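You operate a simulated robot arm through the tools that you are given. There is no shell and no other tool. Be economical: measure what you need, move in short steps, check, and stop when the job is done.

Carry out the task below with a simulated two-armed robot. There is one attempt and no reset: what you move stays moved.

## Task
Wipe up the spill on the worktop by the microwave with the hand towel and put it back.

It is judged by the outcome, as a careful person would: the job done as asked, and still so three seconds after it is handed in. It fails if anything else is knocked over, pushed out of place, dropped, spilled or broken. Flat cloth is picked up by pressing the open fingertips on it (5 to 10 N) and closing them slowly along it; thin cloth reads only 2 to 8 mm in the jaws.

## Robot
Two 7-joint arms with two-finger grippers on one trunk, on a base that drives. Base frame: it is fixed to the floor where the robot stands at the start and does not move with it; the origin is under the middle of the robot, x ahead of it, y to its left, z up; the surface under the hand at the start is at about z = 910. Units: mm, degrees, N and s.
The left shoulder is at the start at [60, 123, 945], the right one opposite. With the tool pointing down near the work surface each hand reaches from about 340 to 800 mm from the robot's upright axis, wherever it stands, measured 20 degrees to its own side. Payload 1.47 kg a hand.
The tool frame of a hand sits at the grasp point between the pads (the TCP): z along the fingers, y along the line on which they close. The tips reach 16 mm beyond it. Largest opening 87 mm; the body of the gripper starts 55 mm behind the TCP.
Orientation is that of the tool frame in the base frame, as [roll, pitch, yaw] about the fixed x, y, z axes, in that order (R = Rz(yaw) Ry(pitch) Rx(roll)). With the fingers straight down and closing along the base's y, the tool's x points along the base's -x, its y along +y and its z along -z.

## Interface
- The arms move only by the tool send_rows. It takes "left_rows", "right_rows" or both (then of equal length, played together; a hand with none holds still); each is a list of rows, each an object of numbers (a shift or turn left out is 0, a gripper value left out holds the last): "gripper": the finger opening in mm, from 0 to 87; "dx", "dy", "dz": the shift along the base's x, y, z in units of 400 mm (1.0 is 400 mm); "wx", "wy", "wz": the turn, a rotation vector about the base's x, y, z in units of 90 degrees (1.0 is 90 degrees). In form: [{"gripper": .., "dx": .., "dy": .., "dz": .., "wx": .., "wy": .., "wz": ..}, ...]. A call has 1 to 12 rows; each row is the pose to reach, as a shift and turn from the pose commanded when the call began. A call with a number of a shift or a turn outside -1 to 1 is refused whole. A row lasts 0.2 s, in which the tool goes at most 50 mm and 8.6 degrees; a call with a longer step from one row to the next is refused whole, and so is a gripper value outside its range. Where a pose cannot be reached the arm comes as near as it can. A force on the tool above 40 N (or 10 N above the force at the start of the call, whichever is more), or a blocked arm, ends the call early, and 0.2 s more pass. Each finger travels about 153 mm/s and halts on what it meets, pressing with about 27 N; the grip force reading is that of the motor and also rises with nothing between the fingers. The clock runs only during rows and for 0.2 s after the last one: add rows that repeat a pose to give the fingers time. The reply holds the time, the measured pose of the TCP, the force on the tool along the base axes, the opening and the grip force, in the units named above and with some noise, with the torque about the TCP (base axes, N m) and any sound that the robot's microphone picked up, and new pictures: "views" is both (left out), scene, wrist or none (wrist: the cameras of the hands that moved).
- Cameras (640 x 400 px; columns grow to the right, rows downward): "scene" is now at [90.3, 31.3, 1518.2]; the picture's right is [0.36, -0.93, 0.00], its down [-0.60, -0.23, -0.77] and it looks along [0.71, 0.28, -0.64] (base axes); focal length 272 px, centre (320, 200). "left" rides on the left gripper at [73, -12, -89] in its tool frame; the picture's right is [0.16, 0.99, 0.00], its down [-0.72, 0.12, -0.68] and it looks along [-0.67, 0.11, 0.73] (tool axes); focal length 247 px, centre (320, 200). "right" rides on the right gripper at [73, 12, -90] in its tool frame; the picture's right is [-0.16, 0.99, 0.00], its down [-0.72, -0.12, -0.68] and it looks along [-0.67, -0.11, 0.73] (tool axes); focal length 247 px, centre (320, 200). There is no depth. A picture from a camera that has moved, and an enlarged one, comes with that camera's place and axes in the base frame and with its lens. The place of the scene camera against the robot may be out by one fixed shift of up to 12 mm in any direction.
- raise_lower(by): slides the trunk up (or, below 0, down) by that many mm; the arms and the scene camera ride with it, the base frame stays. It gives what a move gives, with no picture.
- drive_base(legs): drives the robot by 1 to 6 legs, each [ahead, left, turn to the left] in mm, mm and degrees, along the robot's own axes; the way and the turn of a leg run together, so that a leg with both is an arc; at most 1500 mm and 180 degrees a leg. The arms and the cameras ride along, it lands a little off, and it stops where it bumps. It gives what a move gives, and a new picture of the scene camera.
- turn_head(pan, tilt): turns the head with the scene camera to pan (to the left, within 120 degrees either way) and tilt (down, from -29 to 69), counted from straight ahead of the robot. It gives what a move gives, and a new picture of the scene camera.
- enlarge(camera, box): a new picture of the part [left, top, right, bottom] of that camera's present view, enlarged. It takes no simulated time.
- sign_off(): hands the job in; it is judged then, once.

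Work in short steps. Places have to be worked out from the pictures, the camera data and where the tool is seen: move nearer, look again, correct. Check each grasp and each placing, and mend what went wrong. You have 120 turns and 260 pictures in all, those below and enlarged ones among them. Open the grippers and draw the arms clear of the work before you hand the job in, unless the task says otherwise; then end with one line.

The tools are called after "Call:" as a command line: name --argument value ..., lists and objects as JSON in quotes. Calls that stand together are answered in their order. send_rows: Moves the arms, as the interface text tells. Its arguments: {"type":"object","properties":{"left_rows":{"type":"array"},"right_rows":{"type":"array"},"views":{"type":"string","enum":["both","scene","wrist","none"]}},"required":[]} The other tools are called the same way: raise_lower (by) slides the trunk up or down; drive_base (legs) drives the base; turn_head (pan, tilt) turns the head that bears the scene camera; enlarge (camera, box) takes an enlarged picture of a part of a camera's view; sign_off () hands the job in.

At the start:

```text
time_s: 0.0
left_tcp_pos: [493.6, 428.6, 1111.9]
left_ee_rot: [-180.0, 0.0, -180.0]
left_ft_force: [-0.2, -0.1, -0.1]
left_moment: [0.02, 0.0, -0.01]
left_width: 87.1
left_grasp_force: 0.0
right_tcp_pos: [464.0, -24.8, 1197.5]
right_ee_rot: [179.9, 0.0, -180.0]
right_ft_force: [-0.1, 0.3, -0.4]
right_moment: [0.07, 0.0, -0.01]
right_width: 87.1
right_grasp_force: 0.0
trunk travel left (down, up): [-100.0, 130.0]
robot x, y, heading: [-1.2, 2.5, 0.2]
head pan, tilt: [21.3, 39.9]
```

scene: 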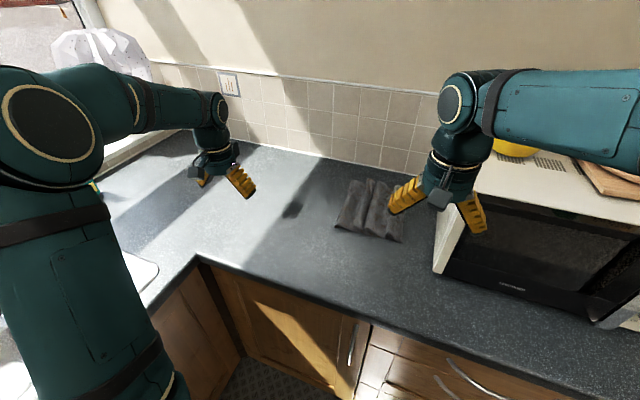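
right: 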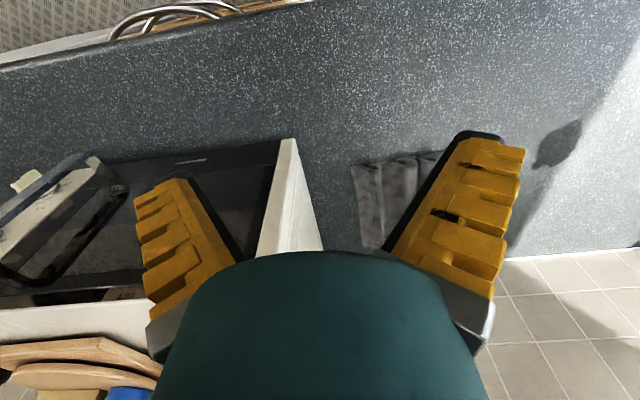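
left: 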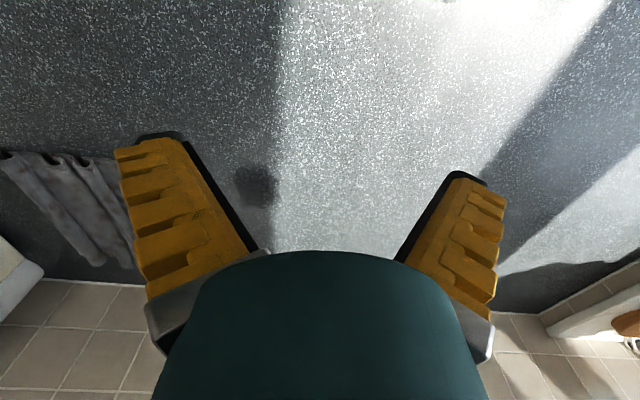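

I see a dark spot at about scene (293,209) and a dark towel at (368,210). I'll enlarge both views to confirm.

Call:
enlarge --camera "scene" --box '[240, 150, 440, 275]'

Call:
enlarge --camera "left" --box '[0, 100, 320, 300]'

```text
3.20 times, centred on (340, 212) of scene
camera zoom: at [90.3, 31.3, 1518.2], right [0.36, -0.93, 0.0], down [-0.6, -0.23, -0.77], along [0.71, 0.28, -0.64], focal length 871 px, centre (256, 160)
```

zoom: 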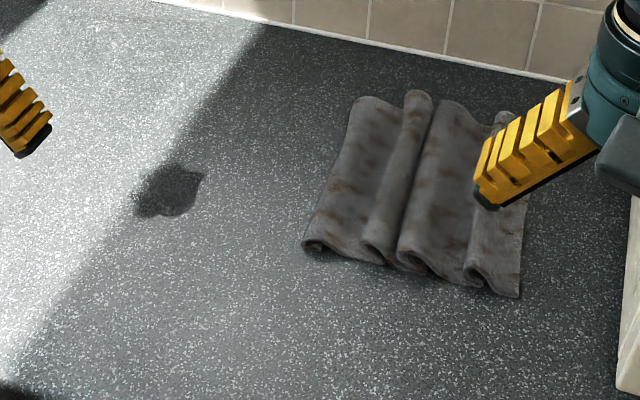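

```text
2.00 times, centred on (160, 200) of left
camera zoom: at [419.7, 417.6, 1200.3], right [-0.16, 0.99, 0.0], down [0.72, 0.12, 0.68], along [0.67, 0.11, -0.73], focal length 494 px, centre (640, 200)
```

zoom: 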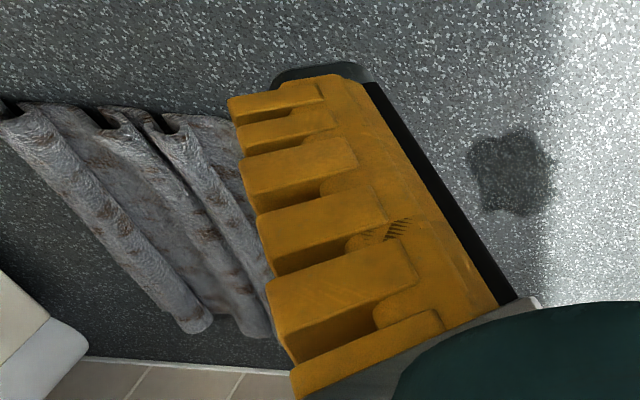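

The spill is near [675, 360], about 65 mm across. The towel covers about x 660–930, y 0–225, with pleats running along x. I'll drive slightly closer for reach, then look again.

Call:
drive_base --legs '[[50, 0, 0]]'

```text
time_s: 0.9
left_tcp_pos: [545.6, 430.6, 1110.5]
left_ee_rot: [179.9, -0.1, -179.9]
left_ft_force: [0.3, 1.0, -0.2]
left_moment: [-0.01, 0.04, 0.03]
left_width: 86.9
left_grasp_force: 0.0
right_tcp_pos: [515.8, -24.9, 1197.6]
right_ee_rot: [-179.9, -0.1, -180.0]
right_ft_force: [0.8, 0.3, 0.0]
right_moment: [0.02, 0.01, 0.02]
right_width: 87.1
right_grasp_force: 0.1
trunk travel left (down, up): [-100.0, 130.0]
robot x, y, heading: [48.2, -0.7, -0.1]
head pan, tilt: [21.3, 39.9]
camera scene: at [142.1, 31.5, 1518.0], right [0.36, -0.93, 0.0], down [-0.6, -0.23, -0.77], along [0.71, 0.28, -0.64], focal length 272 px, centre (320, 200)
```

scene: 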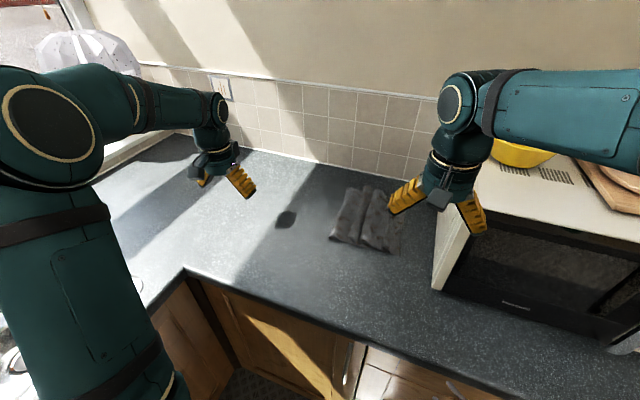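

The drive went cleanly. Next I'll pull the right hand back out of the view and bring the left hand above the towel's near half.

Call:
send_rows --right_rows '[{"dx": -0.08, "dy": -0.03}, {"dx": -0.16, "dy": -0.06}, {"dx": -0.24, "dy": -0.12}, {"dx": -0.28, "dy": -0.2}, {"dx": -0.3, "dy": -0.25}, {"dx": -0.3, "dy": -0.25}, {"dx": -0.3, "dy": -0.25}, {"dx": -0.3, "dy": -0.25}]' --left_rows '[{"dx": 0.04, "dy": -0.06}, {"dx": 0.08, "dy": -0.14}, {"dx": 0.13, "dy": -0.24}, {"dx": 0.18, "dy": -0.34}, {"dx": 0.24, "dy": -0.44}, {"dx": 0.3, "dy": -0.54}, {"dx": 0.36, "dy": -0.62, "dz": -0.04}, {"dx": 0.38, "dy": -0.64, "dz": -0.06}]'

```text
time_s: 2.7
left_tcp_pos: [696.6, 175.9, 1087.4]
left_ee_rot: [-180.0, 0.1, -179.9]
left_ft_force: [0.8, 0.3, -0.5]
left_moment: [0.01, 0.02, 0.01]
left_width: 86.9
left_grasp_force: 0.1
right_tcp_pos: [393.4, -124.3, 1197.4]
right_ee_rot: [-179.9, 0.0, -179.9]
right_ft_force: [-0.2, -0.1, 0.6]
right_moment: [0.0, -0.01, 0.01]
right_width: 87.0
right_grasp_force: 0.2
trunk travel left (down, up): [-100.0, 130.0]
robot x, y, heading: [49.8, 1.4, 0.2]
head pan, tilt: [21.3, 39.9]
camera scene: at [139.6, 31.6, 1518.2], right [0.36, -0.93, 0.0], down [-0.6, -0.23, -0.77], along [0.71, 0.28, -0.64], focal length 272 px, centre (320, 200)
camera right: at [322.1, -112.7, 1286.7], right [0.16, 0.99, 0.0], down [0.72, -0.11, 0.68], along [0.67, -0.11, -0.73], focal length 247 px, centre (320, 200)
camera left: at [622.1, 164.5, 1175.3], right [-0.16, 0.99, 0.0], down [0.72, 0.12, 0.68], along [0.67, 0.11, -0.73], focal length 247 px, centre (320, 200)
```

scene: 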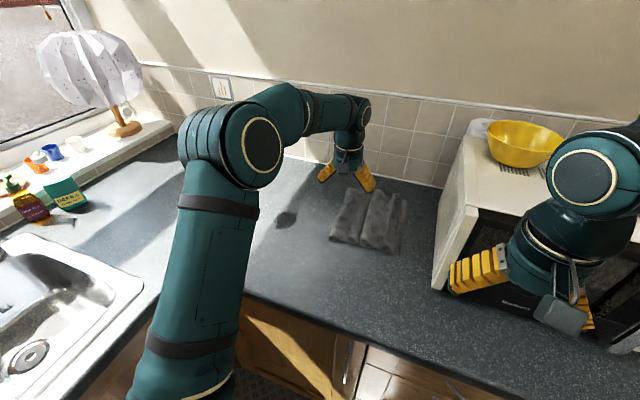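
right: 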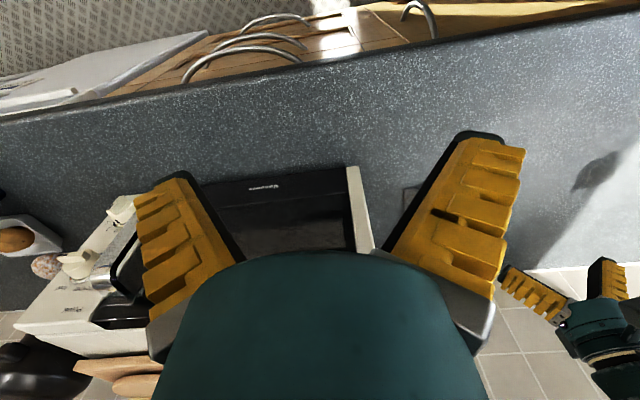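
left: 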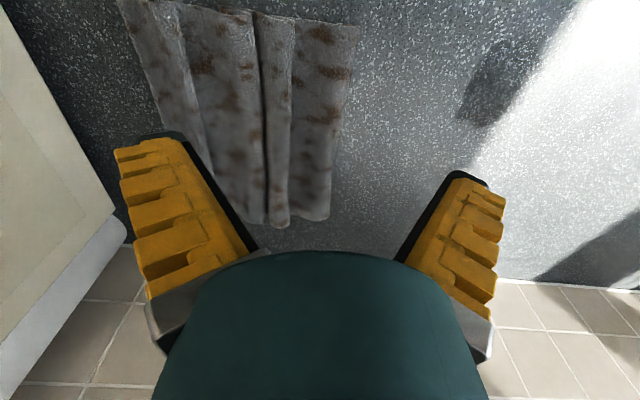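

The towel lies at about x 650–910, y 5–220, with one raised pleat near y≈138 at x≈770. I'll move above that pleat with the jaws at 65 mm.

Call:
send_rows --left_rows '[{"gripper": 65, "dx": 0.09, "dy": -0.05, "dz": -0.05}, {"dx": 0.1825, "dy": -0.0975, "dz": -0.1}, {"dx": 0.1825, "dy": -0.0975, "dz": -0.2}, {"dx": 0.1825, "dy": -0.0975, "dz": -0.26}, {"dx": 0.1825, "dy": -0.0975, "dz": -0.28}]'

```text
time_s: 3.9
left_tcp_pos: [768.9, 136.1, 974.1]
left_ee_rot: [-179.9, 0.0, -179.9]
left_ft_force: [0.6, 0.2, -0.8]
left_moment: [0.02, 0.04, 0.01]
left_width: 69.0
left_grasp_force: 3.5
right_tcp_pos: [394.3, -125.0, 1197.3]
right_ee_rot: [180.0, 0.0, -179.8]
right_ft_force: [0.0, 0.3, -0.4]
right_moment: [-0.04, 0.02, 0.0]
right_width: 87.2
right_grasp_force: 0.0
trunk travel left (down, up): [-100.0, 130.0]
robot x, y, heading: [48.1, 0.2, -0.1]
head pan, tilt: [21.3, 39.9]
camera scene: at [139.7, 31.5, 1518.2], right [0.36, -0.93, 0.0], down [-0.6, -0.23, -0.77], along [0.71, 0.28, -0.64], focal length 272 px, centre (320, 200)
camera left: at [694.1, 123.1, 1063.2], right [-0.16, 0.99, 0.0], down [0.72, 0.12, 0.68], along [0.67, 0.11, -0.73], focal length 247 px, centre (320, 200)
```

scene: 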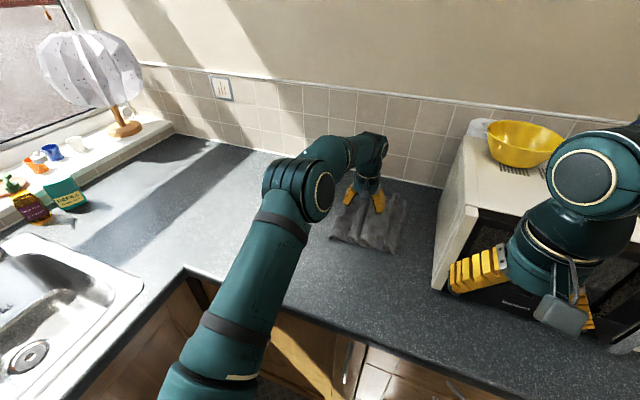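
left: 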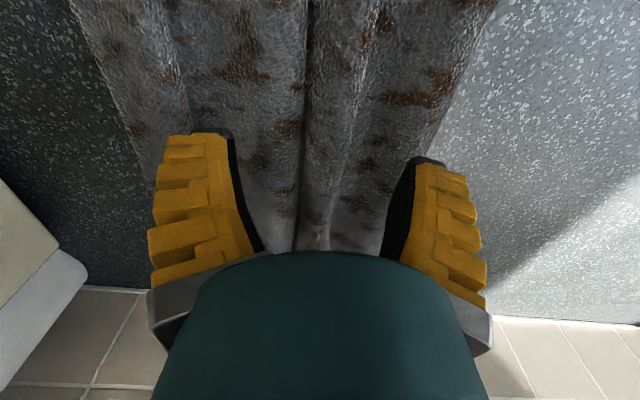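

The ridge sits nicely between the fingers. I'll lower gradually toward contact.

Call:
send_rows --left_rows '[{"dz": -0.05}, {"dz": -0.085}, {"dz": -0.1}, {"dz": -0.11}]' --views "wrist"

```text
time_s: 4.9
left_tcp_pos: [769.0, 133.6, 930.5]
left_ee_rot: [-180.0, 0.0, -179.9]
left_ft_force: [0.7, -0.7, 1.0]
left_moment: [-0.03, 0.01, 0.01]
left_width: 64.9
left_grasp_force: 6.7
right_tcp_pos: [395.8, -124.2, 1198.4]
right_ee_rot: [179.9, -0.1, -180.0]
right_ft_force: [-0.6, -0.4, 0.0]
right_moment: [-0.01, 0.06, -0.04]
right_width: 87.1
right_grasp_force: 0.1
trunk travel left (down, up): [-100.0, 130.0]
robot x, y, heading: [49.0, 6.4, -0.1]
head pan, tilt: [21.3, 39.9]
camera left: at [693.9, 122.8, 1020.1], right [-0.16, 0.99, 0.0], down [0.72, 0.12, 0.68], along [0.67, 0.11, -0.73], focal length 247 px, centre (320, 200)
```

left: 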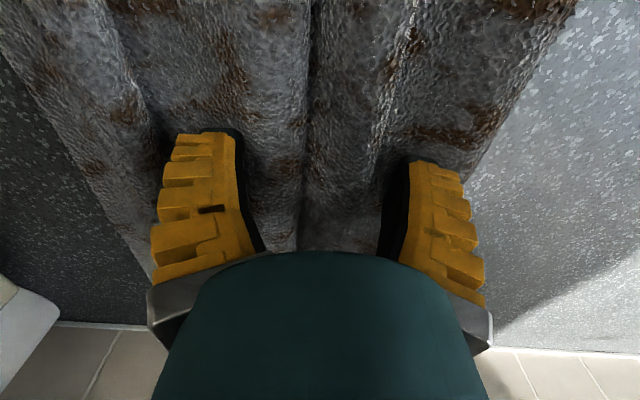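

I'm nearly touching the cloth, so I'll go down a few more mm until 5–10 N shows.

Call:
send_rows --left_rows '[{"dz": -0.005}, {"dz": -0.01}, {"dz": -0.0125}]' --views "none"

```text
time_s: 5.7
left_tcp_pos: [767.4, 135.1, 928.3]
left_ee_rot: [179.9, 0.2, -179.9]
left_ft_force: [-0.4, -0.8, 9.1]
left_moment: [-0.52, 0.0, 0.01]
left_width: 66.9
left_grasp_force: 9.1
right_tcp_pos: [392.8, -123.0, 1197.6]
right_ee_rot: [180.0, 0.1, 179.9]
right_ft_force: [0.2, -0.3, 0.5]
right_moment: [0.02, 0.01, -0.02]
right_width: 87.3
right_grasp_force: 0.0
trunk travel left (down, up): [-100.0, 130.0]
robot x, y, heading: [49.1, 1.7, -0.1]
head pan, tilt: [21.3, 39.9]
```

Contact reads 9 N. I'll close slowly along the cloth while holding the press.

Call:
send_rows --left_rows '[{"gripper": 58}, {"gripper": 51}, {"gripper": 44}, {"gripper": 37}, {"gripper": 30}, {"gripper": 23}, {"gripper": 16}, {"gripper": 9}, {"gripper": 3}, {"gripper": 0}, {"gripper": 0}, {"gripper": 0}]'

```text
time_s: 8.3
left_tcp_pos: [767.5, 134.3, 928.0]
left_ee_rot: [179.9, 0.2, -180.0]
left_ft_force: [1.1, 0.9, 16.0]
left_moment: [0.07, -0.04, -0.04]
left_width: 9.6
left_grasp_force: 26.7
right_tcp_pos: [394.4, -124.3, 1198.1]
right_ee_rot: [179.9, 0.1, 179.9]
right_ft_force: [-0.2, -1.2, -0.2]
right_moment: [-0.02, -0.01, 0.02]
right_width: 87.3
right_grasp_force: 0.0
trunk travel left (down, up): [-100.0, 130.0]
robot x, y, heading: [50.5, 0.8, -0.1]
head pan, tilt: [21.3, 39.9]
camera scene: at [138.1, 31.1, 1518.3], right [0.36, -0.93, 0.0], down [-0.6, -0.23, -0.77], along [0.72, 0.28, -0.64], focal length 272 px, centre (320, 200)
camera left: at [692.9, 122.4, 1016.3], right [-0.16, 0.99, 0.0], down [0.72, 0.12, 0.68], along [0.67, 0.11, -0.73], focal length 247 px, centre (320, 200)
```

scene: 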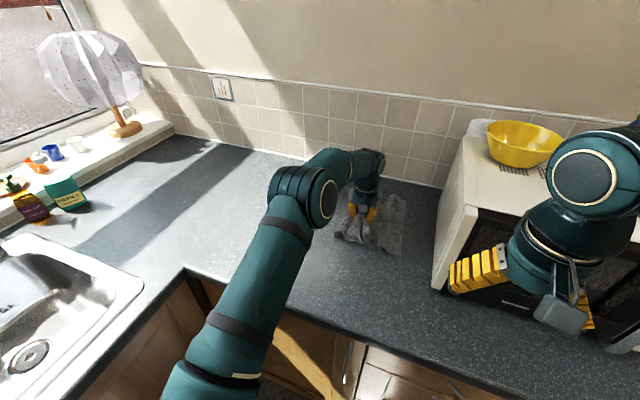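
left: 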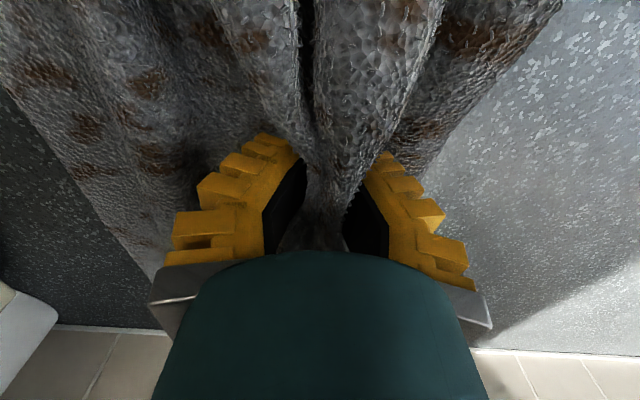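

It's gripped at 9.6 mm. I'll lift 70 mm and check the hold.

Call:
send_rows --left_rows '[{"dz": 0.04, "gripper": 0}, {"dz": 0.09}, {"dz": 0.14}, {"dz": 0.19}, {"dz": 0.2}]'

```text
time_s: 9.5
left_tcp_pos: [768.1, 134.9, 1006.3]
left_ee_rot: [179.9, 0.0, -179.9]
left_ft_force: [0.0, 0.4, -0.9]
left_moment: [-0.04, -0.01, -0.02]
left_width: 5.7
left_grasp_force: 26.6
right_tcp_pos: [394.6, -125.2, 1197.6]
right_ee_rot: [180.0, 0.0, -180.0]
right_ft_force: [-0.2, -0.5, 1.5]
right_moment: [0.02, 0.01, 0.02]
right_width: 86.7
right_grasp_force: 0.1
trunk travel left (down, up): [-100.0, 130.0]
robot x, y, heading: [48.2, 1.5, -0.1]
head pan, tilt: [21.3, 39.9]
camera scene: at [139.9, 31.4, 1518.1], right [0.36, -0.93, 0.0], down [-0.6, -0.23, -0.77], along [0.71, 0.28, -0.64], focal length 272 px, centre (320, 200)
camera left: at [694.5, 122.6, 1095.1], right [-0.16, 0.99, 0.0], down [0.72, 0.12, 0.68], along [0.67, 0.11, -0.73], focal length 247 px, centre (320, 200)
```

scene: 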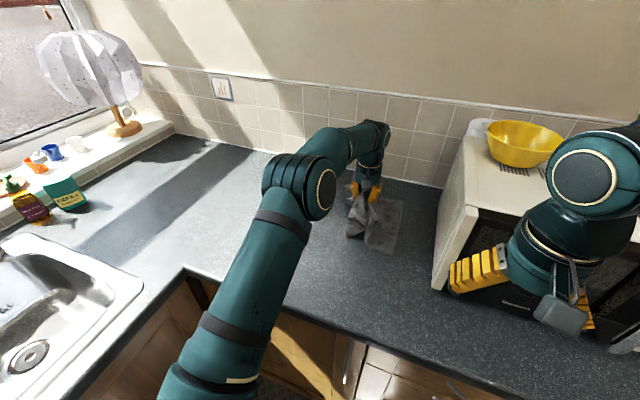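
left: 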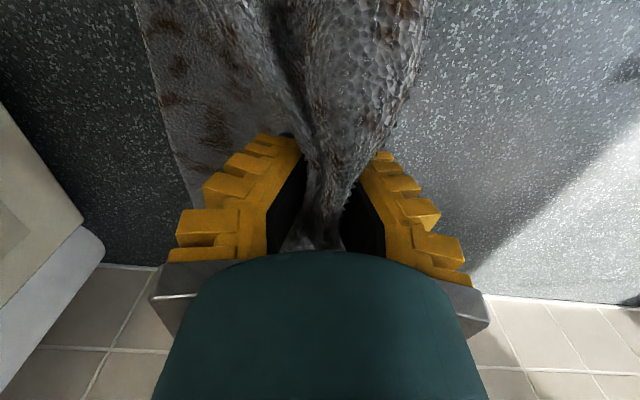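

The hold is good. I'll carry the towel over the spill at this height.

Call:
send_rows --left_rows '[{"dx": -0.03, "dy": 0.07}, {"dx": -0.07, "dy": 0.17}, {"dx": -0.11, "dy": 0.27}, {"dx": -0.15, "dy": 0.37}, {"dx": -0.19, "dy": 0.47}, {"dx": -0.22, "dy": 0.54}, {"dx": -0.2325, "dy": 0.5625}, {"dx": -0.2325, "dy": 0.5625, "dz": -0.05}]'

```text
time_s: 11.3
left_tcp_pos: [674.0, 360.1, 986.9]
left_ee_rot: [180.0, 0.0, 180.0]
left_ft_force: [0.0, -0.1, 0.0]
left_moment: [-0.06, 0.02, 0.0]
left_width: 5.8
left_grasp_force: 26.7
right_tcp_pos: [396.0, -125.2, 1196.9]
right_ee_rot: [-179.9, 0.0, 180.0]
right_ft_force: [-0.9, 0.3, 0.2]
right_moment: [0.02, 0.03, 0.03]
right_width: 87.0
right_grasp_force: 0.1
trunk travel left (down, up): [-100.0, 130.0]
robot x, y, heading: [46.8, -0.9, -0.1]
head pan, tilt: [21.3, 39.9]
camera scene: at [140.4, 31.7, 1518.1], right [0.36, -0.93, 0.0], down [-0.6, -0.23, -0.77], along [0.71, 0.28, -0.64], focal length 272 px, centre (320, 200)
camera left: at [600.3, 347.7, 1074.4], right [-0.16, 0.99, 0.0], down [0.72, 0.12, 0.68], along [0.67, 0.11, -0.73], focal length 247 px, centre (320, 200)
```

scene: 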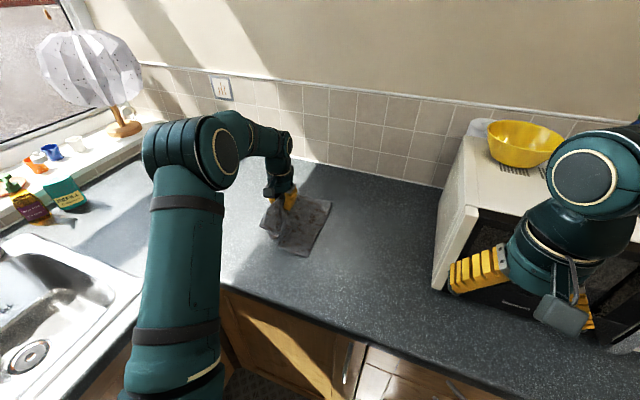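
left: 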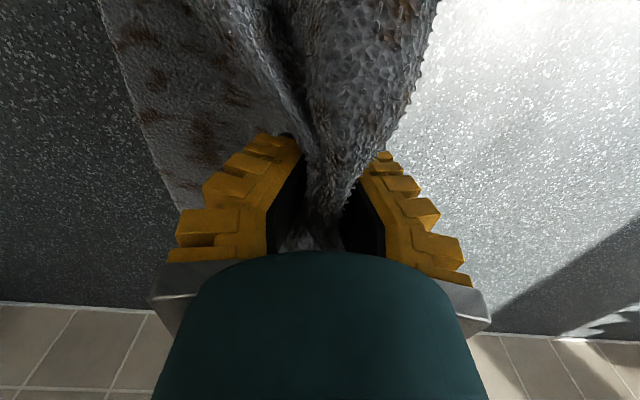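

The towel is over the spill. I'll lower until it presses.

Call:
send_rows --left_rows '[{"dz": -0.06}, {"dz": -0.11}, {"dz": -0.13}, {"dz": -0.14}, {"dz": -0.145}]' --views "none"

```text
time_s: 12.5
left_tcp_pos: [675.9, 359.9, 931.6]
left_ee_rot: [179.9, 0.3, -179.9]
left_ft_force: [6.1, -3.2, 22.5]
left_moment: [0.04, -0.06, 0.02]
left_width: 15.7
left_grasp_force: 26.7
right_tcp_pos: [394.2, -125.6, 1198.6]
right_ee_rot: [179.8, 0.0, -180.0]
right_ft_force: [-0.9, 0.6, -0.8]
right_moment: [0.02, -0.01, 0.02]
right_width: 87.2
right_grasp_force: 0.0
trunk travel left (down, up): [-100.0, 130.0]
robot x, y, heading: [48.8, -2.1, -0.1]
head pan, tilt: [21.3, 39.9]
```

The press reads 22 N, so I'll ease off about 2 mm and wipe in a zigzag over ±45 mm.

Call:
send_rows --left_rows '[{"dz": 0.005}, {"dz": 0.005, "dx": -0.05, "dy": -0.05}, {"dz": 0.005, "dx": -0.1, "dy": -0.11}, {"dz": 0.005, "dx": -0.1, "dy": 0.0}, {"dz": 0.005, "dx": -0.1, "dy": 0.11}, {"dz": 0.005, "dx": -0.05, "dy": 0.11}, {"dz": 0.005, "dx": -0.05, "dy": 0}, {"dz": 0.005, "dx": -0.05, "dy": -0.11}, {"dz": 0.005, "dx": 0, "dy": -0.11}, {"dz": 0.005, "dx": 0, "dy": 0}, {"dz": 0.005, "dx": 0, "dy": 0.11}, {"dz": 0.005, "dx": 0.0, "dy": 0.11}]'

```text
time_s: 15.1
left_tcp_pos: [672.2, 405.0, 932.2]
left_ee_rot: [180.0, 0.1, -179.9]
left_ft_force: [0.3, -5.2, 18.7]
left_moment: [-0.04, -0.02, -0.01]
left_width: 14.0
left_grasp_force: 27.3
right_tcp_pos: [393.1, -126.3, 1197.2]
right_ee_rot: [179.9, -0.1, -179.9]
right_ft_force: [0.5, 0.0, -0.5]
right_moment: [0.0, 0.02, 0.03]
right_width: 87.0
right_grasp_force: 0.1
trunk travel left (down, up): [-100.0, 130.0]
robot x, y, heading: [49.9, -1.3, -0.3]
head pan, tilt: [21.3, 39.9]
camera scene: at [138.2, 29.6, 1518.4], right [0.36, -0.93, 0.0], down [-0.6, -0.23, -0.77], along [0.72, 0.28, -0.64], focal length 272 px, centre (320, 200)
camera left: at [598.0, 392.3, 1020.1], right [-0.16, 0.99, 0.0], down [0.72, 0.12, 0.68], along [0.67, 0.11, -0.73], focal length 247 px, centre (320, 200)
```

scene: 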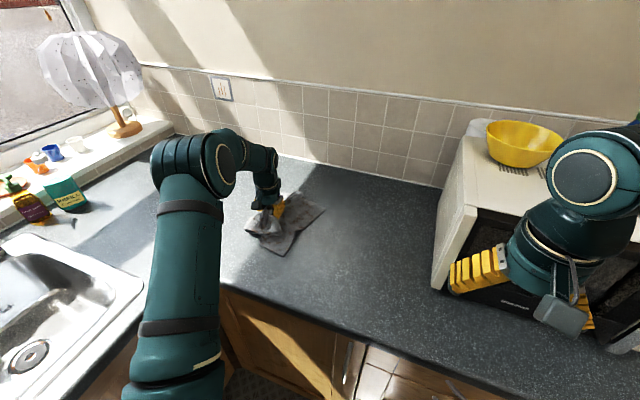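
left: 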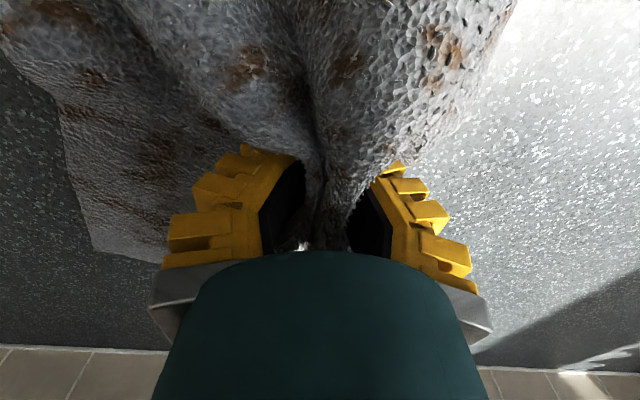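

The press is steady at about 19 N. I'll continue with the far half of the zigzag.

Call:
send_rows --left_rows '[{"dx": 0.05}, {"dx": 0.05, "dy": -0.11}, {"dx": 0.05, "dy": -0.22}, {"dx": 0.1, "dy": -0.22}, {"dx": 0.1, "dy": -0.11}, {"dx": 0.1, "dy": 0.0}, {"dx": 0.05, "dy": -0.05}, {"dx": 0.0, "dy": -0.11}, {"dx": -0.06, "dy": -0.11}, {"dx": 0.0, "dy": -0.11}, {"dx": 0.06, "dy": -0.11}, {"dx": 0.0, "dy": -0.11}]' --views "none"

Call:
send_rows --left_rows '[{"dz": 0.08}, {"dz": 0.17}, {"dz": 0.2, "dy": -0.1}, {"dz": 0.2, "dy": -0.2, "dx": 0.05}, {"dz": 0.2, "dy": -0.3, "dx": 0.1}, {"dz": 0.2, "dy": -0.4, "dx": 0.15}, {"dz": 0.2, "dy": -0.5, "dx": 0.19}, {"dz": 0.2, "dy": -0.56, "dx": 0.23}]'

```text
time_s: 17.7
left_tcp_pos: [675.6, 359.4, 931.8]
left_ee_rot: [-180.0, 0.3, 180.0]
left_ft_force: [5.9, 0.6, 17.3]
left_moment: [0.04, -0.1, -0.04]
left_width: 13.4
left_grasp_force: 27.2
right_tcp_pos: [393.0, -125.6, 1197.5]
right_ee_rot: [-180.0, 0.1, -180.0]
right_ft_force: [-0.6, -0.5, -0.3]
right_moment: [-0.02, -0.03, 0.03]
right_width: 86.9
right_grasp_force: 0.1
trunk travel left (down, up): [-100.0, 130.0]
robot x, y, heading: [52.6, -3.0, -0.1]
head pan, tilt: [21.3, 39.9]
```

```text
time_s: 19.5
left_tcp_pos: [766.1, 138.0, 1009.6]
left_ee_rot: [179.9, 0.0, -179.9]
left_ft_force: [-0.2, 1.2, -0.7]
left_moment: [-0.02, -0.02, 0.03]
left_width: 5.5
left_grasp_force: 27.2
right_tcp_pos: [395.4, -124.7, 1196.4]
right_ee_rot: [-179.9, -0.1, -180.0]
right_ft_force: [-0.3, -0.1, 0.5]
right_moment: [0.01, 0.01, 0.01]
right_width: 87.0
right_grasp_force: 0.0
trunk travel left (down, up): [-100.0, 130.0]
robot x, y, heading: [50.3, -0.7, 0.1]
head pan, tilt: [21.3, 39.9]
camera scene: at [140.6, 31.1, 1518.1], right [0.36, -0.93, 0.0], down [-0.6, -0.23, -0.77], along [0.71, 0.28, -0.64], focal length 272 px, centre (320, 200)
camera left: at [691.6, 126.0, 1098.9], right [-0.16, 0.99, 0.0], down [0.72, 0.12, 0.68], along [0.67, 0.11, -0.73], focal length 247 px, centre (320, 200)
```

scene: 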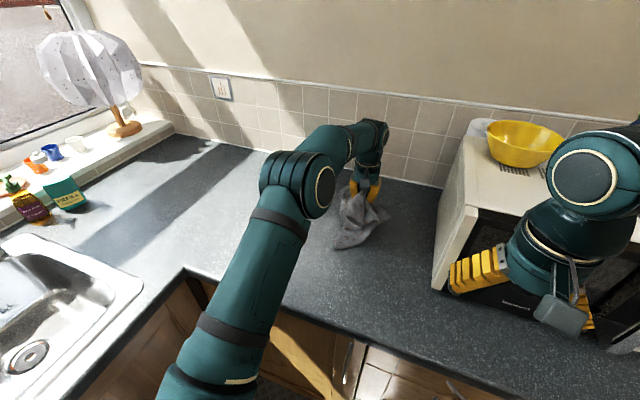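
left: 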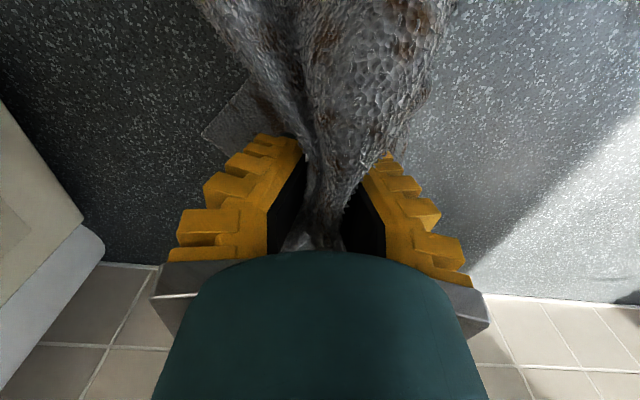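

Before laying the towel down I'll check whether the spill spot is clean.

Call:
enlarge --camera "scene" --box '[220, 150, 420, 275]'

```text
3.20 times, centred on (320, 212) of scene
camera zoom: at [140.6, 31.1, 1518.1], right [0.36, -0.93, 0.0], down [-0.6, -0.23, -0.77], along [0.71, 0.28, -0.64], focal length 871 px, centre (320, 160)
```

zoom: 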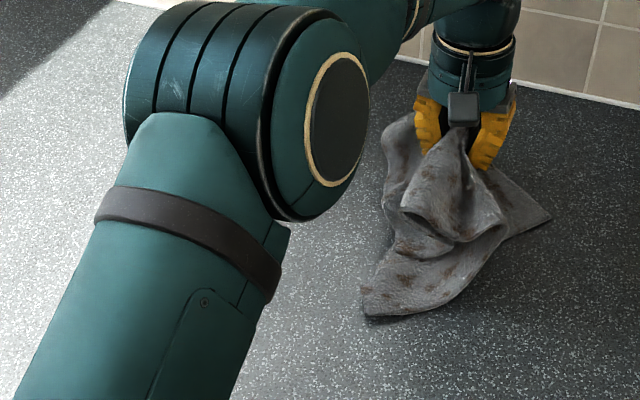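

Call:
enlarge --camera "right" --box '[480, 100, 640, 200]'

Call:
enlarge --camera "left" --box '[480, 0, 640, 100]'

```text
4.00 times, centred on (560, 150) of right
camera zoom: at [323.0, -113.2, 1286.5], right [0.16, 0.99, 0.0], down [0.72, -0.12, 0.68], along [0.67, -0.11, -0.73], focal length 988 px, centre (-640, 400)
```

zoom: 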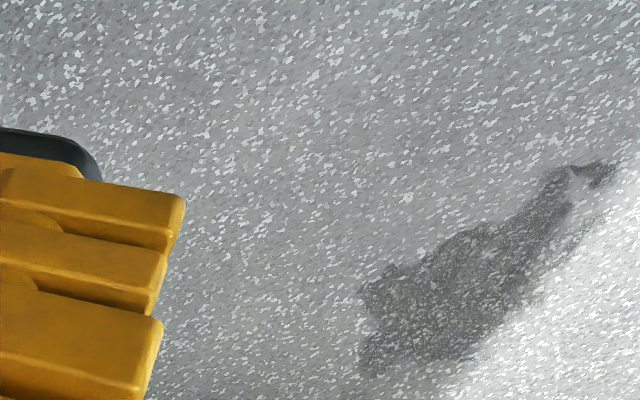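

```text
4.00 times, centred on (560, 50) of left
camera zoom: at [691.6, 126.0, 1098.9], right [-0.16, 0.99, 0.0], down [0.72, 0.12, 0.68], along [0.67, 0.11, -0.73], focal length 988 px, centre (-640, 800)
```

zoom: 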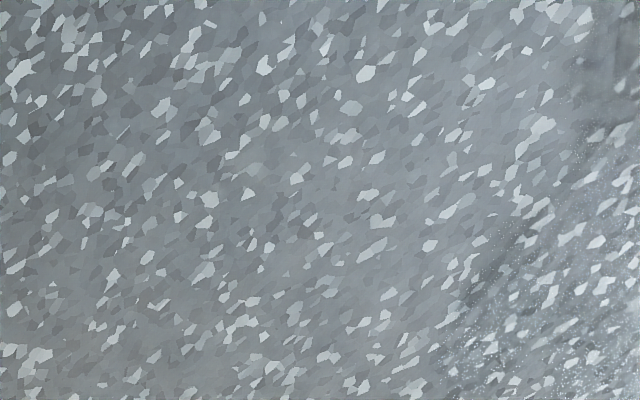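

The right camera suggests a mark may remain near [687, 350]. I'll raise the towel and shift the left wrist camera for a clear look.

Call:
send_rows --left_rows '[{"dz": 0.1}, {"dz": 0.2}, {"dz": 0.28, "dx": -0.06, "dy": 0.05}, {"dz": 0.32, "dx": -0.14, "dy": 0.1}, {"dz": 0.35, "dx": -0.2, "dy": 0.16}, {"dz": 0.35, "dx": -0.2, "dy": 0.16}]'

```text
time_s: 20.9
left_tcp_pos: [686.2, 198.0, 1148.8]
left_ee_rot: [-180.0, 0.0, 180.0]
left_ft_force: [-0.8, 0.4, -1.0]
left_moment: [0.01, -0.01, 0.0]
left_width: 5.6
left_grasp_force: 27.2
right_tcp_pos: [394.6, -125.2, 1197.1]
right_ee_rot: [180.0, -0.1, -180.0]
right_ft_force: [0.1, 0.6, -0.1]
right_moment: [0.05, 0.0, -0.01]
right_width: 86.9
right_grasp_force: 0.0
trunk travel left (down, up): [-100.0, 130.0]
robot x, y, heading: [46.3, 1.8, -0.0]
head pan, tilt: [21.3, 39.9]
camera scene: at [140.6, 30.9, 1518.1], right [0.36, -0.93, 0.0], down [-0.6, -0.23, -0.77], along [0.71, 0.28, -0.64], focal length 272 px, centre (320, 200)
camera left: at [612.2, 186.1, 1237.3], right [-0.16, 0.99, 0.0], down [0.72, 0.12, 0.68], along [0.67, 0.11, -0.73], focal length 247 px, centre (320, 200)
```

scene: 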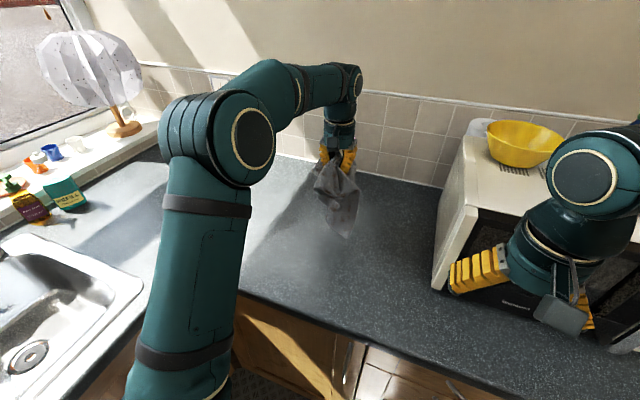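
left: 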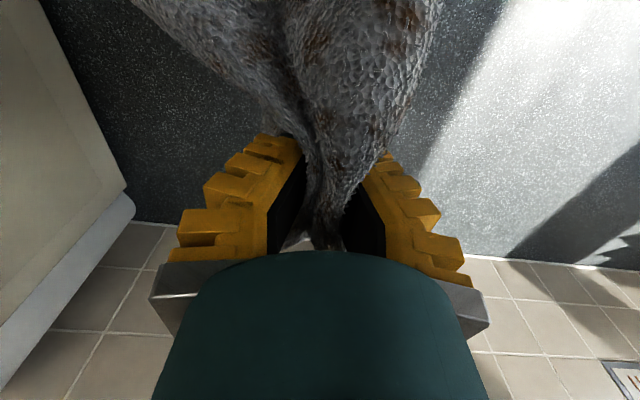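

Call:
enlarge --camera "left" --box '[400, 0, 600, 125]'

Call:
enlarge --camera "scene" --box '[220, 150, 420, 275]'

Call:
enlarge --camera "right" --box '[480, 100, 640, 200]'

```text
3.20 times, centred on (500, 62) of left
camera zoom: at [612.2, 186.1, 1237.3], right [-0.16, 0.99, 0.0], down [0.72, 0.12, 0.68], along [0.67, 0.11, -0.73], focal length 790 px, centre (-256, 640)
```

zoom: 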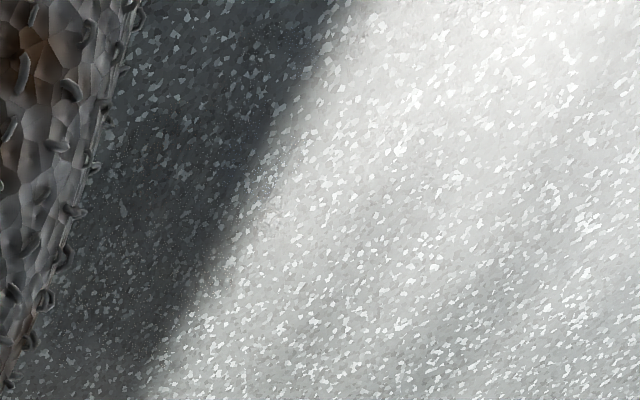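

```text
3.20 times, centred on (320, 212) of scene
camera zoom: at [140.6, 30.9, 1518.1], right [0.36, -0.93, 0.0], down [-0.6, -0.23, -0.77], along [0.71, 0.28, -0.64], focal length 871 px, centre (320, 160)
```

zoom: 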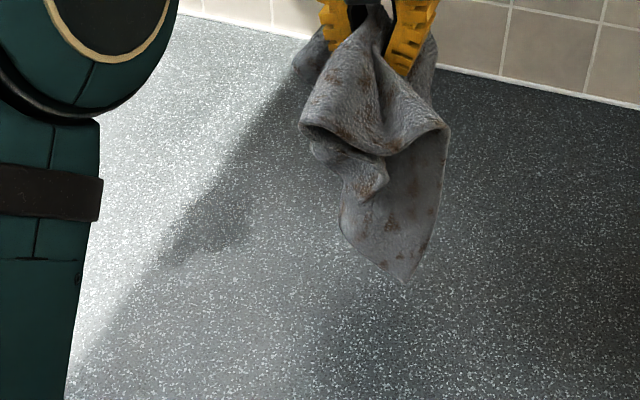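

```text
4.00 times, centred on (560, 150) of right
camera zoom: at [322.9, -113.4, 1286.5], right [0.16, 0.99, 0.0], down [0.72, -0.12, 0.68], along [0.67, -0.11, -0.73], focal length 988 px, centre (-640, 400)
```

zoom: 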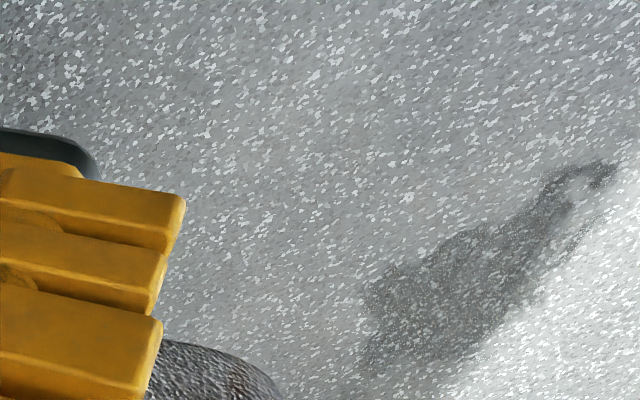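

A faded mark remains at about x 624–725, y 335–390, so it needs more wiping. I'll go back over it.

Call:
send_rows --left_rows '[{"dx": -0.05, "dy": 0.1}, {"dx": -0.1, "dy": 0.2}, {"dx": -0.14, "dy": 0.28, "dz": -0.05}, {"dx": -0.16, "dy": 0.31, "dz": -0.15}, {"dx": -0.16, "dy": 0.31, "dz": -0.27}, {"dx": -0.16, "dy": 0.31, "dz": -0.39}, {"dx": -0.16, "dy": 0.31, "dz": -0.47}, {"dx": -0.16, "dy": 0.31, "dz": -0.51}, {"dx": -0.16, "dy": 0.31, "dz": -0.53}, {"dx": -0.16, "dy": 0.31, "dz": -0.538}]'

```text
time_s: 23.1
left_tcp_pos: [623.2, 324.5, 938.6]
left_ee_rot: [179.9, 0.4, -179.9]
left_ft_force: [3.1, 3.5, 29.8]
left_moment: [0.18, 0.03, -0.07]
left_width: 11.4
left_grasp_force: 26.8
right_tcp_pos: [392.9, -124.7, 1198.0]
right_ee_rot: [180.0, 0.2, -180.0]
right_ft_force: [-0.3, -0.1, 0.2]
right_moment: [0.0, -0.04, 0.02]
right_width: 86.8
right_grasp_force: 0.1
trunk travel left (down, up): [-100.0, 130.0]
robot x, y, heading: [50.6, 1.0, 0.0]
head pan, tilt: [21.3, 39.9]
camera scene: at [137.7, 30.5, 1518.6], right [0.36, -0.93, 0.0], down [-0.6, -0.23, -0.77], along [0.72, 0.28, -0.64], focal length 272 px, centre (320, 200)
camera left: at [549.2, 312.1, 1026.3], right [-0.16, 0.99, 0.0], down [0.72, 0.12, 0.69], along [0.68, 0.11, -0.73], focal length 247 px, centre (320, 200)
```

scene: 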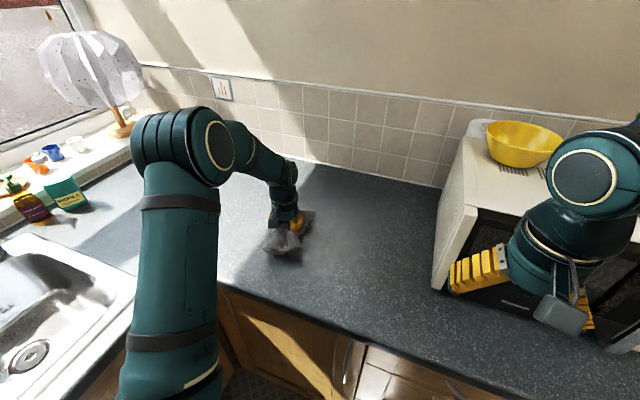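
left: 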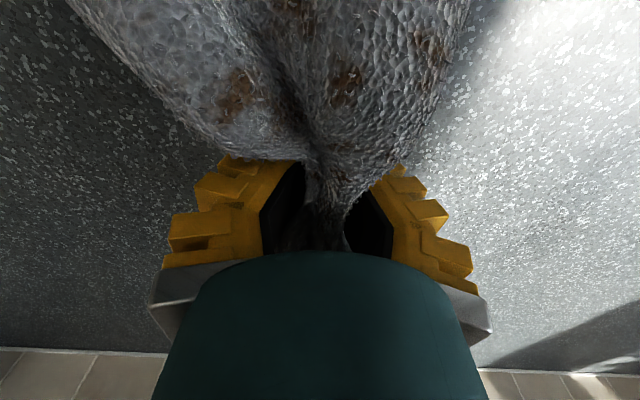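

I'm pressing at 30 N through folded cloth, so I'll ease slightly and make strokes along y, advancing in x.

Call:
send_rows --left_rows '[{"dz": 0.006, "dy": 0.05}, {"dz": 0.006, "dy": 0.11}, {"dz": 0.006, "dy": 0.21}, {"dz": 0.006, "dx": 0.04, "dy": 0.21}, {"dz": 0.006, "dx": 0.04, "dy": 0.11}, {"dz": 0.006, "dx": 0.04, "dy": 0.0}, {"dz": 0.006, "dx": 0.08, "dy": 0.0}, {"dz": 0.006, "dx": 0.08, "dy": 0.11}, {"dz": 0.006, "dx": 0.08, "dy": 0.21}, {"dz": 0.006, "dx": 0.12, "dy": 0.21}, {"dz": 0.006, "dx": 0.12, "dy": 0.11}, {"dz": 0.006, "dx": 0.12, "dy": 0.0}]' --views "none"

Call:
send_rows --left_rows '[{"dz": -0.003, "dx": 0.04}, {"dz": -0.003, "dx": 0.04, "dy": 0.11}, {"dz": -0.003, "dx": 0.04, "dy": 0.21}, {"dz": -0.003, "dx": 0.08, "dy": 0.21}, {"dz": -0.003, "dx": 0.08, "dy": 0.11}, {"dz": -0.003, "dx": 0.08, "dy": 0.0}, {"dz": -0.003, "dx": 0.12, "dy": 0.0}, {"dz": -0.003, "dx": 0.12, "dy": 0.11}, {"dz": -0.003, "dx": 0.12, "dy": 0.21}, {"dz": -0.003, "dx": 0.16, "dy": 0.21}, {"dz": -0.003, "dx": 0.16, "dy": 0.11}, {"dz": -0.003, "dx": 0.16, "dy": 0.0}]'

```text
time_s: 25.7
left_tcp_pos: [670.8, 320.7, 940.0]
left_ee_rot: [-180.0, 0.2, -179.9]
left_ft_force: [0.0, 3.1, 16.4]
left_moment: [0.05, 0.05, -0.05]
left_width: 10.9
left_grasp_force: 27.3
right_tcp_pos: [394.4, -125.2, 1198.5]
right_ee_rot: [-180.0, 0.0, -179.9]
right_ft_force: [-0.3, -0.1, -0.1]
right_moment: [-0.01, 0.02, -0.01]
right_width: 87.1
right_grasp_force: 0.0
trunk travel left (down, up): [-100.0, 130.0]
robot x, y, heading: [46.7, 1.0, -0.1]
head pan, tilt: [21.3, 39.9]
```

```text
time_s: 28.3
left_tcp_pos: [733.5, 321.9, 937.6]
left_ee_rot: [179.9, 0.3, -179.9]
left_ft_force: [1.2, 3.8, 22.9]
left_moment: [0.05, 0.0, -0.05]
left_width: 13.2
left_grasp_force: 26.9
right_tcp_pos: [393.7, -124.8, 1197.7]
right_ee_rot: [180.0, 0.1, 180.0]
right_ft_force: [-0.2, 0.0, -1.0]
right_moment: [-0.04, -0.02, -0.03]
right_width: 86.8
right_grasp_force: 0.1
trunk travel left (down, up): [-100.0, 130.0]
robot x, y, heading: [49.5, 1.5, -0.1]
head pan, tilt: [21.3, 39.9]
camera scene: at [137.9, 30.3, 1518.3], right [0.36, -0.93, 0.0], down [-0.6, -0.23, -0.77], along [0.72, 0.28, -0.64], focal length 272 px, centre (320, 200)
camera left: at [659.4, 310.2, 1025.9], right [-0.16, 0.99, 0.0], down [0.72, 0.12, 0.68], along [0.67, 0.11, -0.73], focal length 247 px, centre (320, 200)
```

scene: 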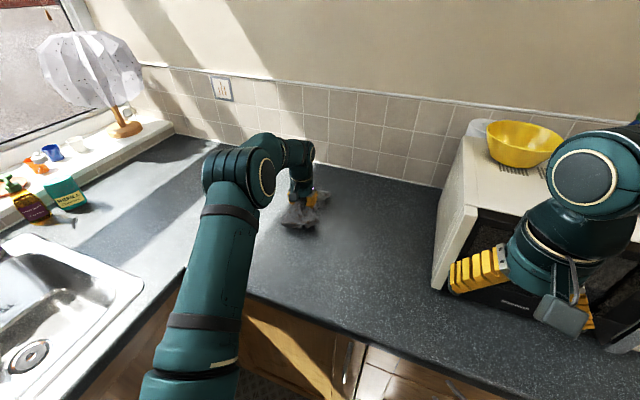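
left: 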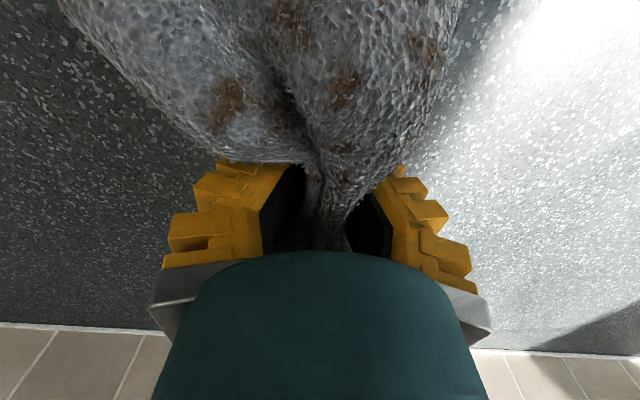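

I'll add crosswise strokes along x over the same patch, then lift for a look.

Call:
send_rows --left_rows '[{"dy": 0.04}, {"dy": 0.04, "dx": -0.1}, {"dy": 0.04, "dx": -0.2}, {"dy": 0.04, "dx": -0.28}, {"dy": 0.09, "dx": -0.28}, {"dy": 0.09, "dx": -0.18}, {"dy": 0.09, "dx": -0.08}, {"dy": 0.09, "dx": 0}, {"dy": 0.14, "dx": 0}, {"dy": 0.14, "dx": -0.1}, {"dy": 0.14, "dx": -0.2}, {"dy": 0.14, "dx": -0.28}]' --views "none"

Call:
send_rows --left_rows '[{"dy": 0.05}, {"dy": 0.05, "dx": 0.1}, {"dy": 0.05, "dx": 0.2}, {"dy": 0.05, "dx": 0.28}, {"dy": 0.0, "dx": 0.2}, {"dy": 0, "dx": 0.2, "dz": 0.1}, {"dy": -0.1, "dx": 0.2, "dz": 0.2}, {"dy": -0.2, "dx": 0.2, "dz": 0.3}, {"dy": -0.3, "dx": 0.2, "dz": 0.37}, {"dy": -0.4, "dx": 0.2, "dz": 0.4}, {"dy": -0.5, "dx": 0.2, "dz": 0.4}, {"dy": -0.5, "dx": 0.2, "dz": 0.4}]'

Call:
enlarge --camera "right" --box '[480, 100, 640, 200]'

Call:
enlarge --camera "scene" --box '[220, 150, 420, 275]'

```text
time_s: 30.9
left_tcp_pos: [620.0, 380.5, 938.1]
left_ee_rot: [179.9, 0.3, -180.0]
left_ft_force: [4.8, 0.5, 21.6]
left_moment: [0.07, -0.05, -0.03]
left_width: 12.5
left_grasp_force: 26.6
right_tcp_pos: [393.9, -126.3, 1198.1]
right_ee_rot: [-180.0, 0.1, -180.0]
right_ft_force: [-1.3, -0.8, 0.4]
right_moment: [-0.04, 0.0, 0.05]
right_width: 87.0
right_grasp_force: 0.1
trunk travel left (down, up): [-100.0, 130.0]
robot x, y, heading: [52.2, 0.0, 0.1]
head pan, tilt: [21.3, 39.9]
```

```text
refused: row 7 steps farther than a row can; nothing moved
```

```text
4.00 times, centred on (560, 150) of right
camera zoom: at [320.7, -113.8, 1287.0], right [0.16, 0.99, 0.0], down [0.72, -0.12, 0.68], along [0.67, -0.11, -0.73], focal length 988 px, centre (-640, 400)
```

zoom: 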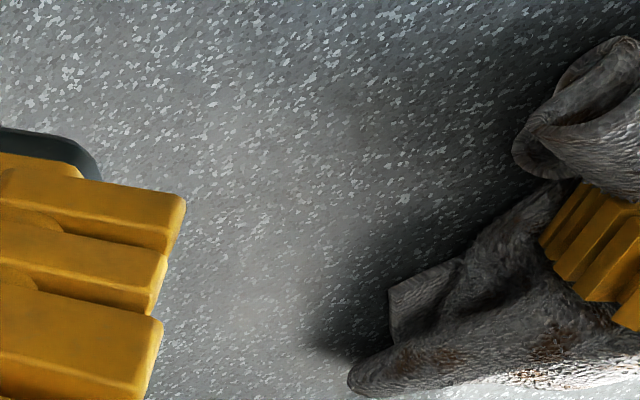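

```text
3.20 times, centred on (320, 212) of scene
camera zoom: at [138.0, 30.4, 1518.4], right [0.36, -0.93, 0.0], down [-0.6, -0.23, -0.77], along [0.72, 0.28, -0.64], focal length 871 px, centre (320, 160)
```

zoom: 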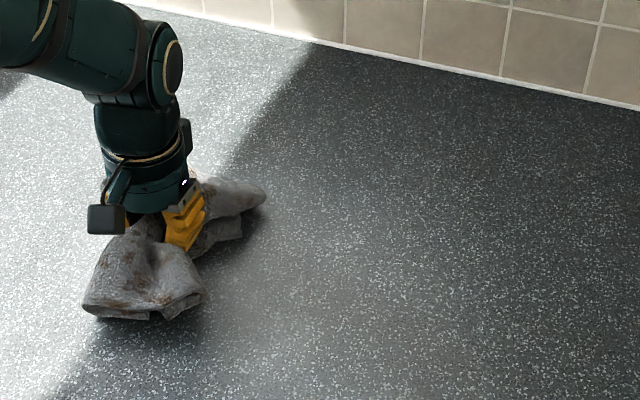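

That lift was refused because one row's step was too long. I'll redo it with smaller steps.

Call:
send_rows --left_rows '[{"dy": 0.05}, {"dy": 0.05, "dx": 0.1}, {"dy": 0.05, "dx": 0.2}, {"dy": 0.05, "dx": 0.28}, {"dy": 0.0, "dx": 0.2}, {"dx": 0.2, "dz": 0.1}, {"dx": 0.2, "dz": 0.2}, {"dx": 0.2, "dz": 0.3}, {"dy": -0.1, "dx": 0.2, "dz": 0.34}, {"dy": -0.2, "dx": 0.2, "dz": 0.36}, {"dy": -0.3, "dx": 0.2, "dz": 0.38}, {"dy": -0.4, "dx": 0.2, "dz": 0.4}]'

Call:
enlarge --camera "right" --box '[480, 100, 640, 200]'

Call:
enlarge --camera "scene" --box '[220, 150, 420, 275]'

```text
time_s: 33.5
left_tcp_pos: [704.6, 217.1, 1098.0]
left_ee_rot: [179.9, 0.0, -179.9]
left_ft_force: [-0.6, -0.2, -1.0]
left_moment: [-0.03, 0.03, 0.0]
left_width: 5.9
left_grasp_force: 27.2
right_tcp_pos: [393.7, -125.3, 1197.4]
right_ee_rot: [-179.9, 0.0, 180.0]
right_ft_force: [0.4, 0.3, -0.4]
right_moment: [0.02, 0.02, 0.0]
right_width: 87.1
right_grasp_force: 0.0
trunk travel left (down, up): [-100.0, 130.0]
robot x, y, heading: [50.7, -0.6, 0.1]
head pan, tilt: [21.3, 39.9]
camera scene: at [139.8, 30.5, 1518.2], right [0.36, -0.93, 0.0], down [-0.6, -0.23, -0.77], along [0.71, 0.28, -0.64], focal length 272 px, centre (320, 200)
camera left: at [630.2, 204.4, 1186.0], right [-0.16, 0.99, 0.0], down [0.72, 0.12, 0.68], along [0.67, 0.11, -0.73], focal length 247 px, centre (320, 200)
```

scene: 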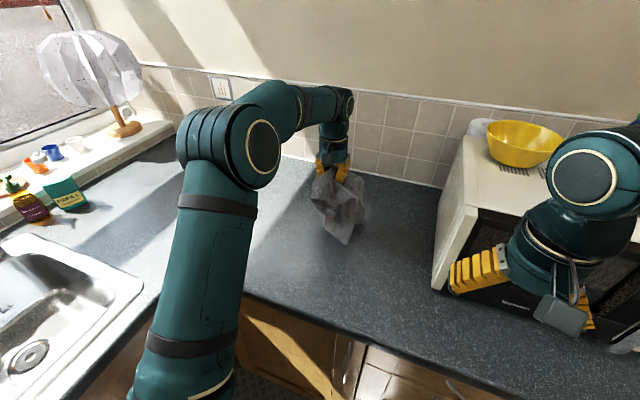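
left: 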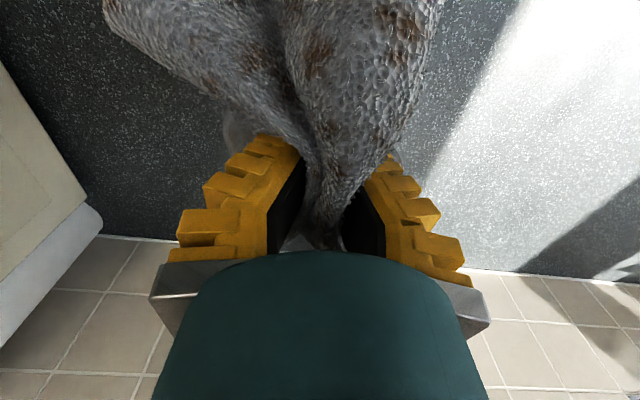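

```text
4.00 times, centred on (560, 150) of right
camera zoom: at [322.3, -113.7, 1286.6], right [0.16, 0.99, 0.0], down [0.72, -0.12, 0.68], along [0.67, -0.11, -0.73], focal length 988 px, centre (-640, 400)
```

zoom: 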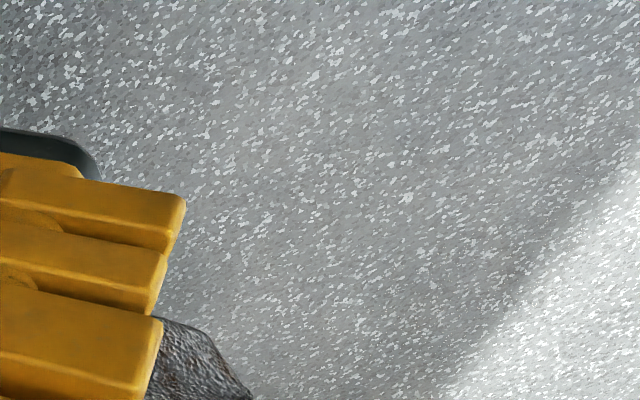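

```text
3.20 times, centred on (320, 212) of scene
camera zoom: at [139.8, 30.5, 1518.2], right [0.36, -0.93, 0.0], down [-0.6, -0.23, -0.77], along [0.71, 0.28, -0.64], focal length 871 px, centre (320, 160)
```

zoom: 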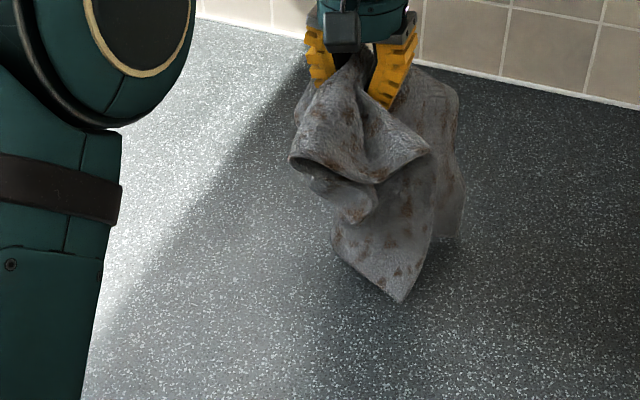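

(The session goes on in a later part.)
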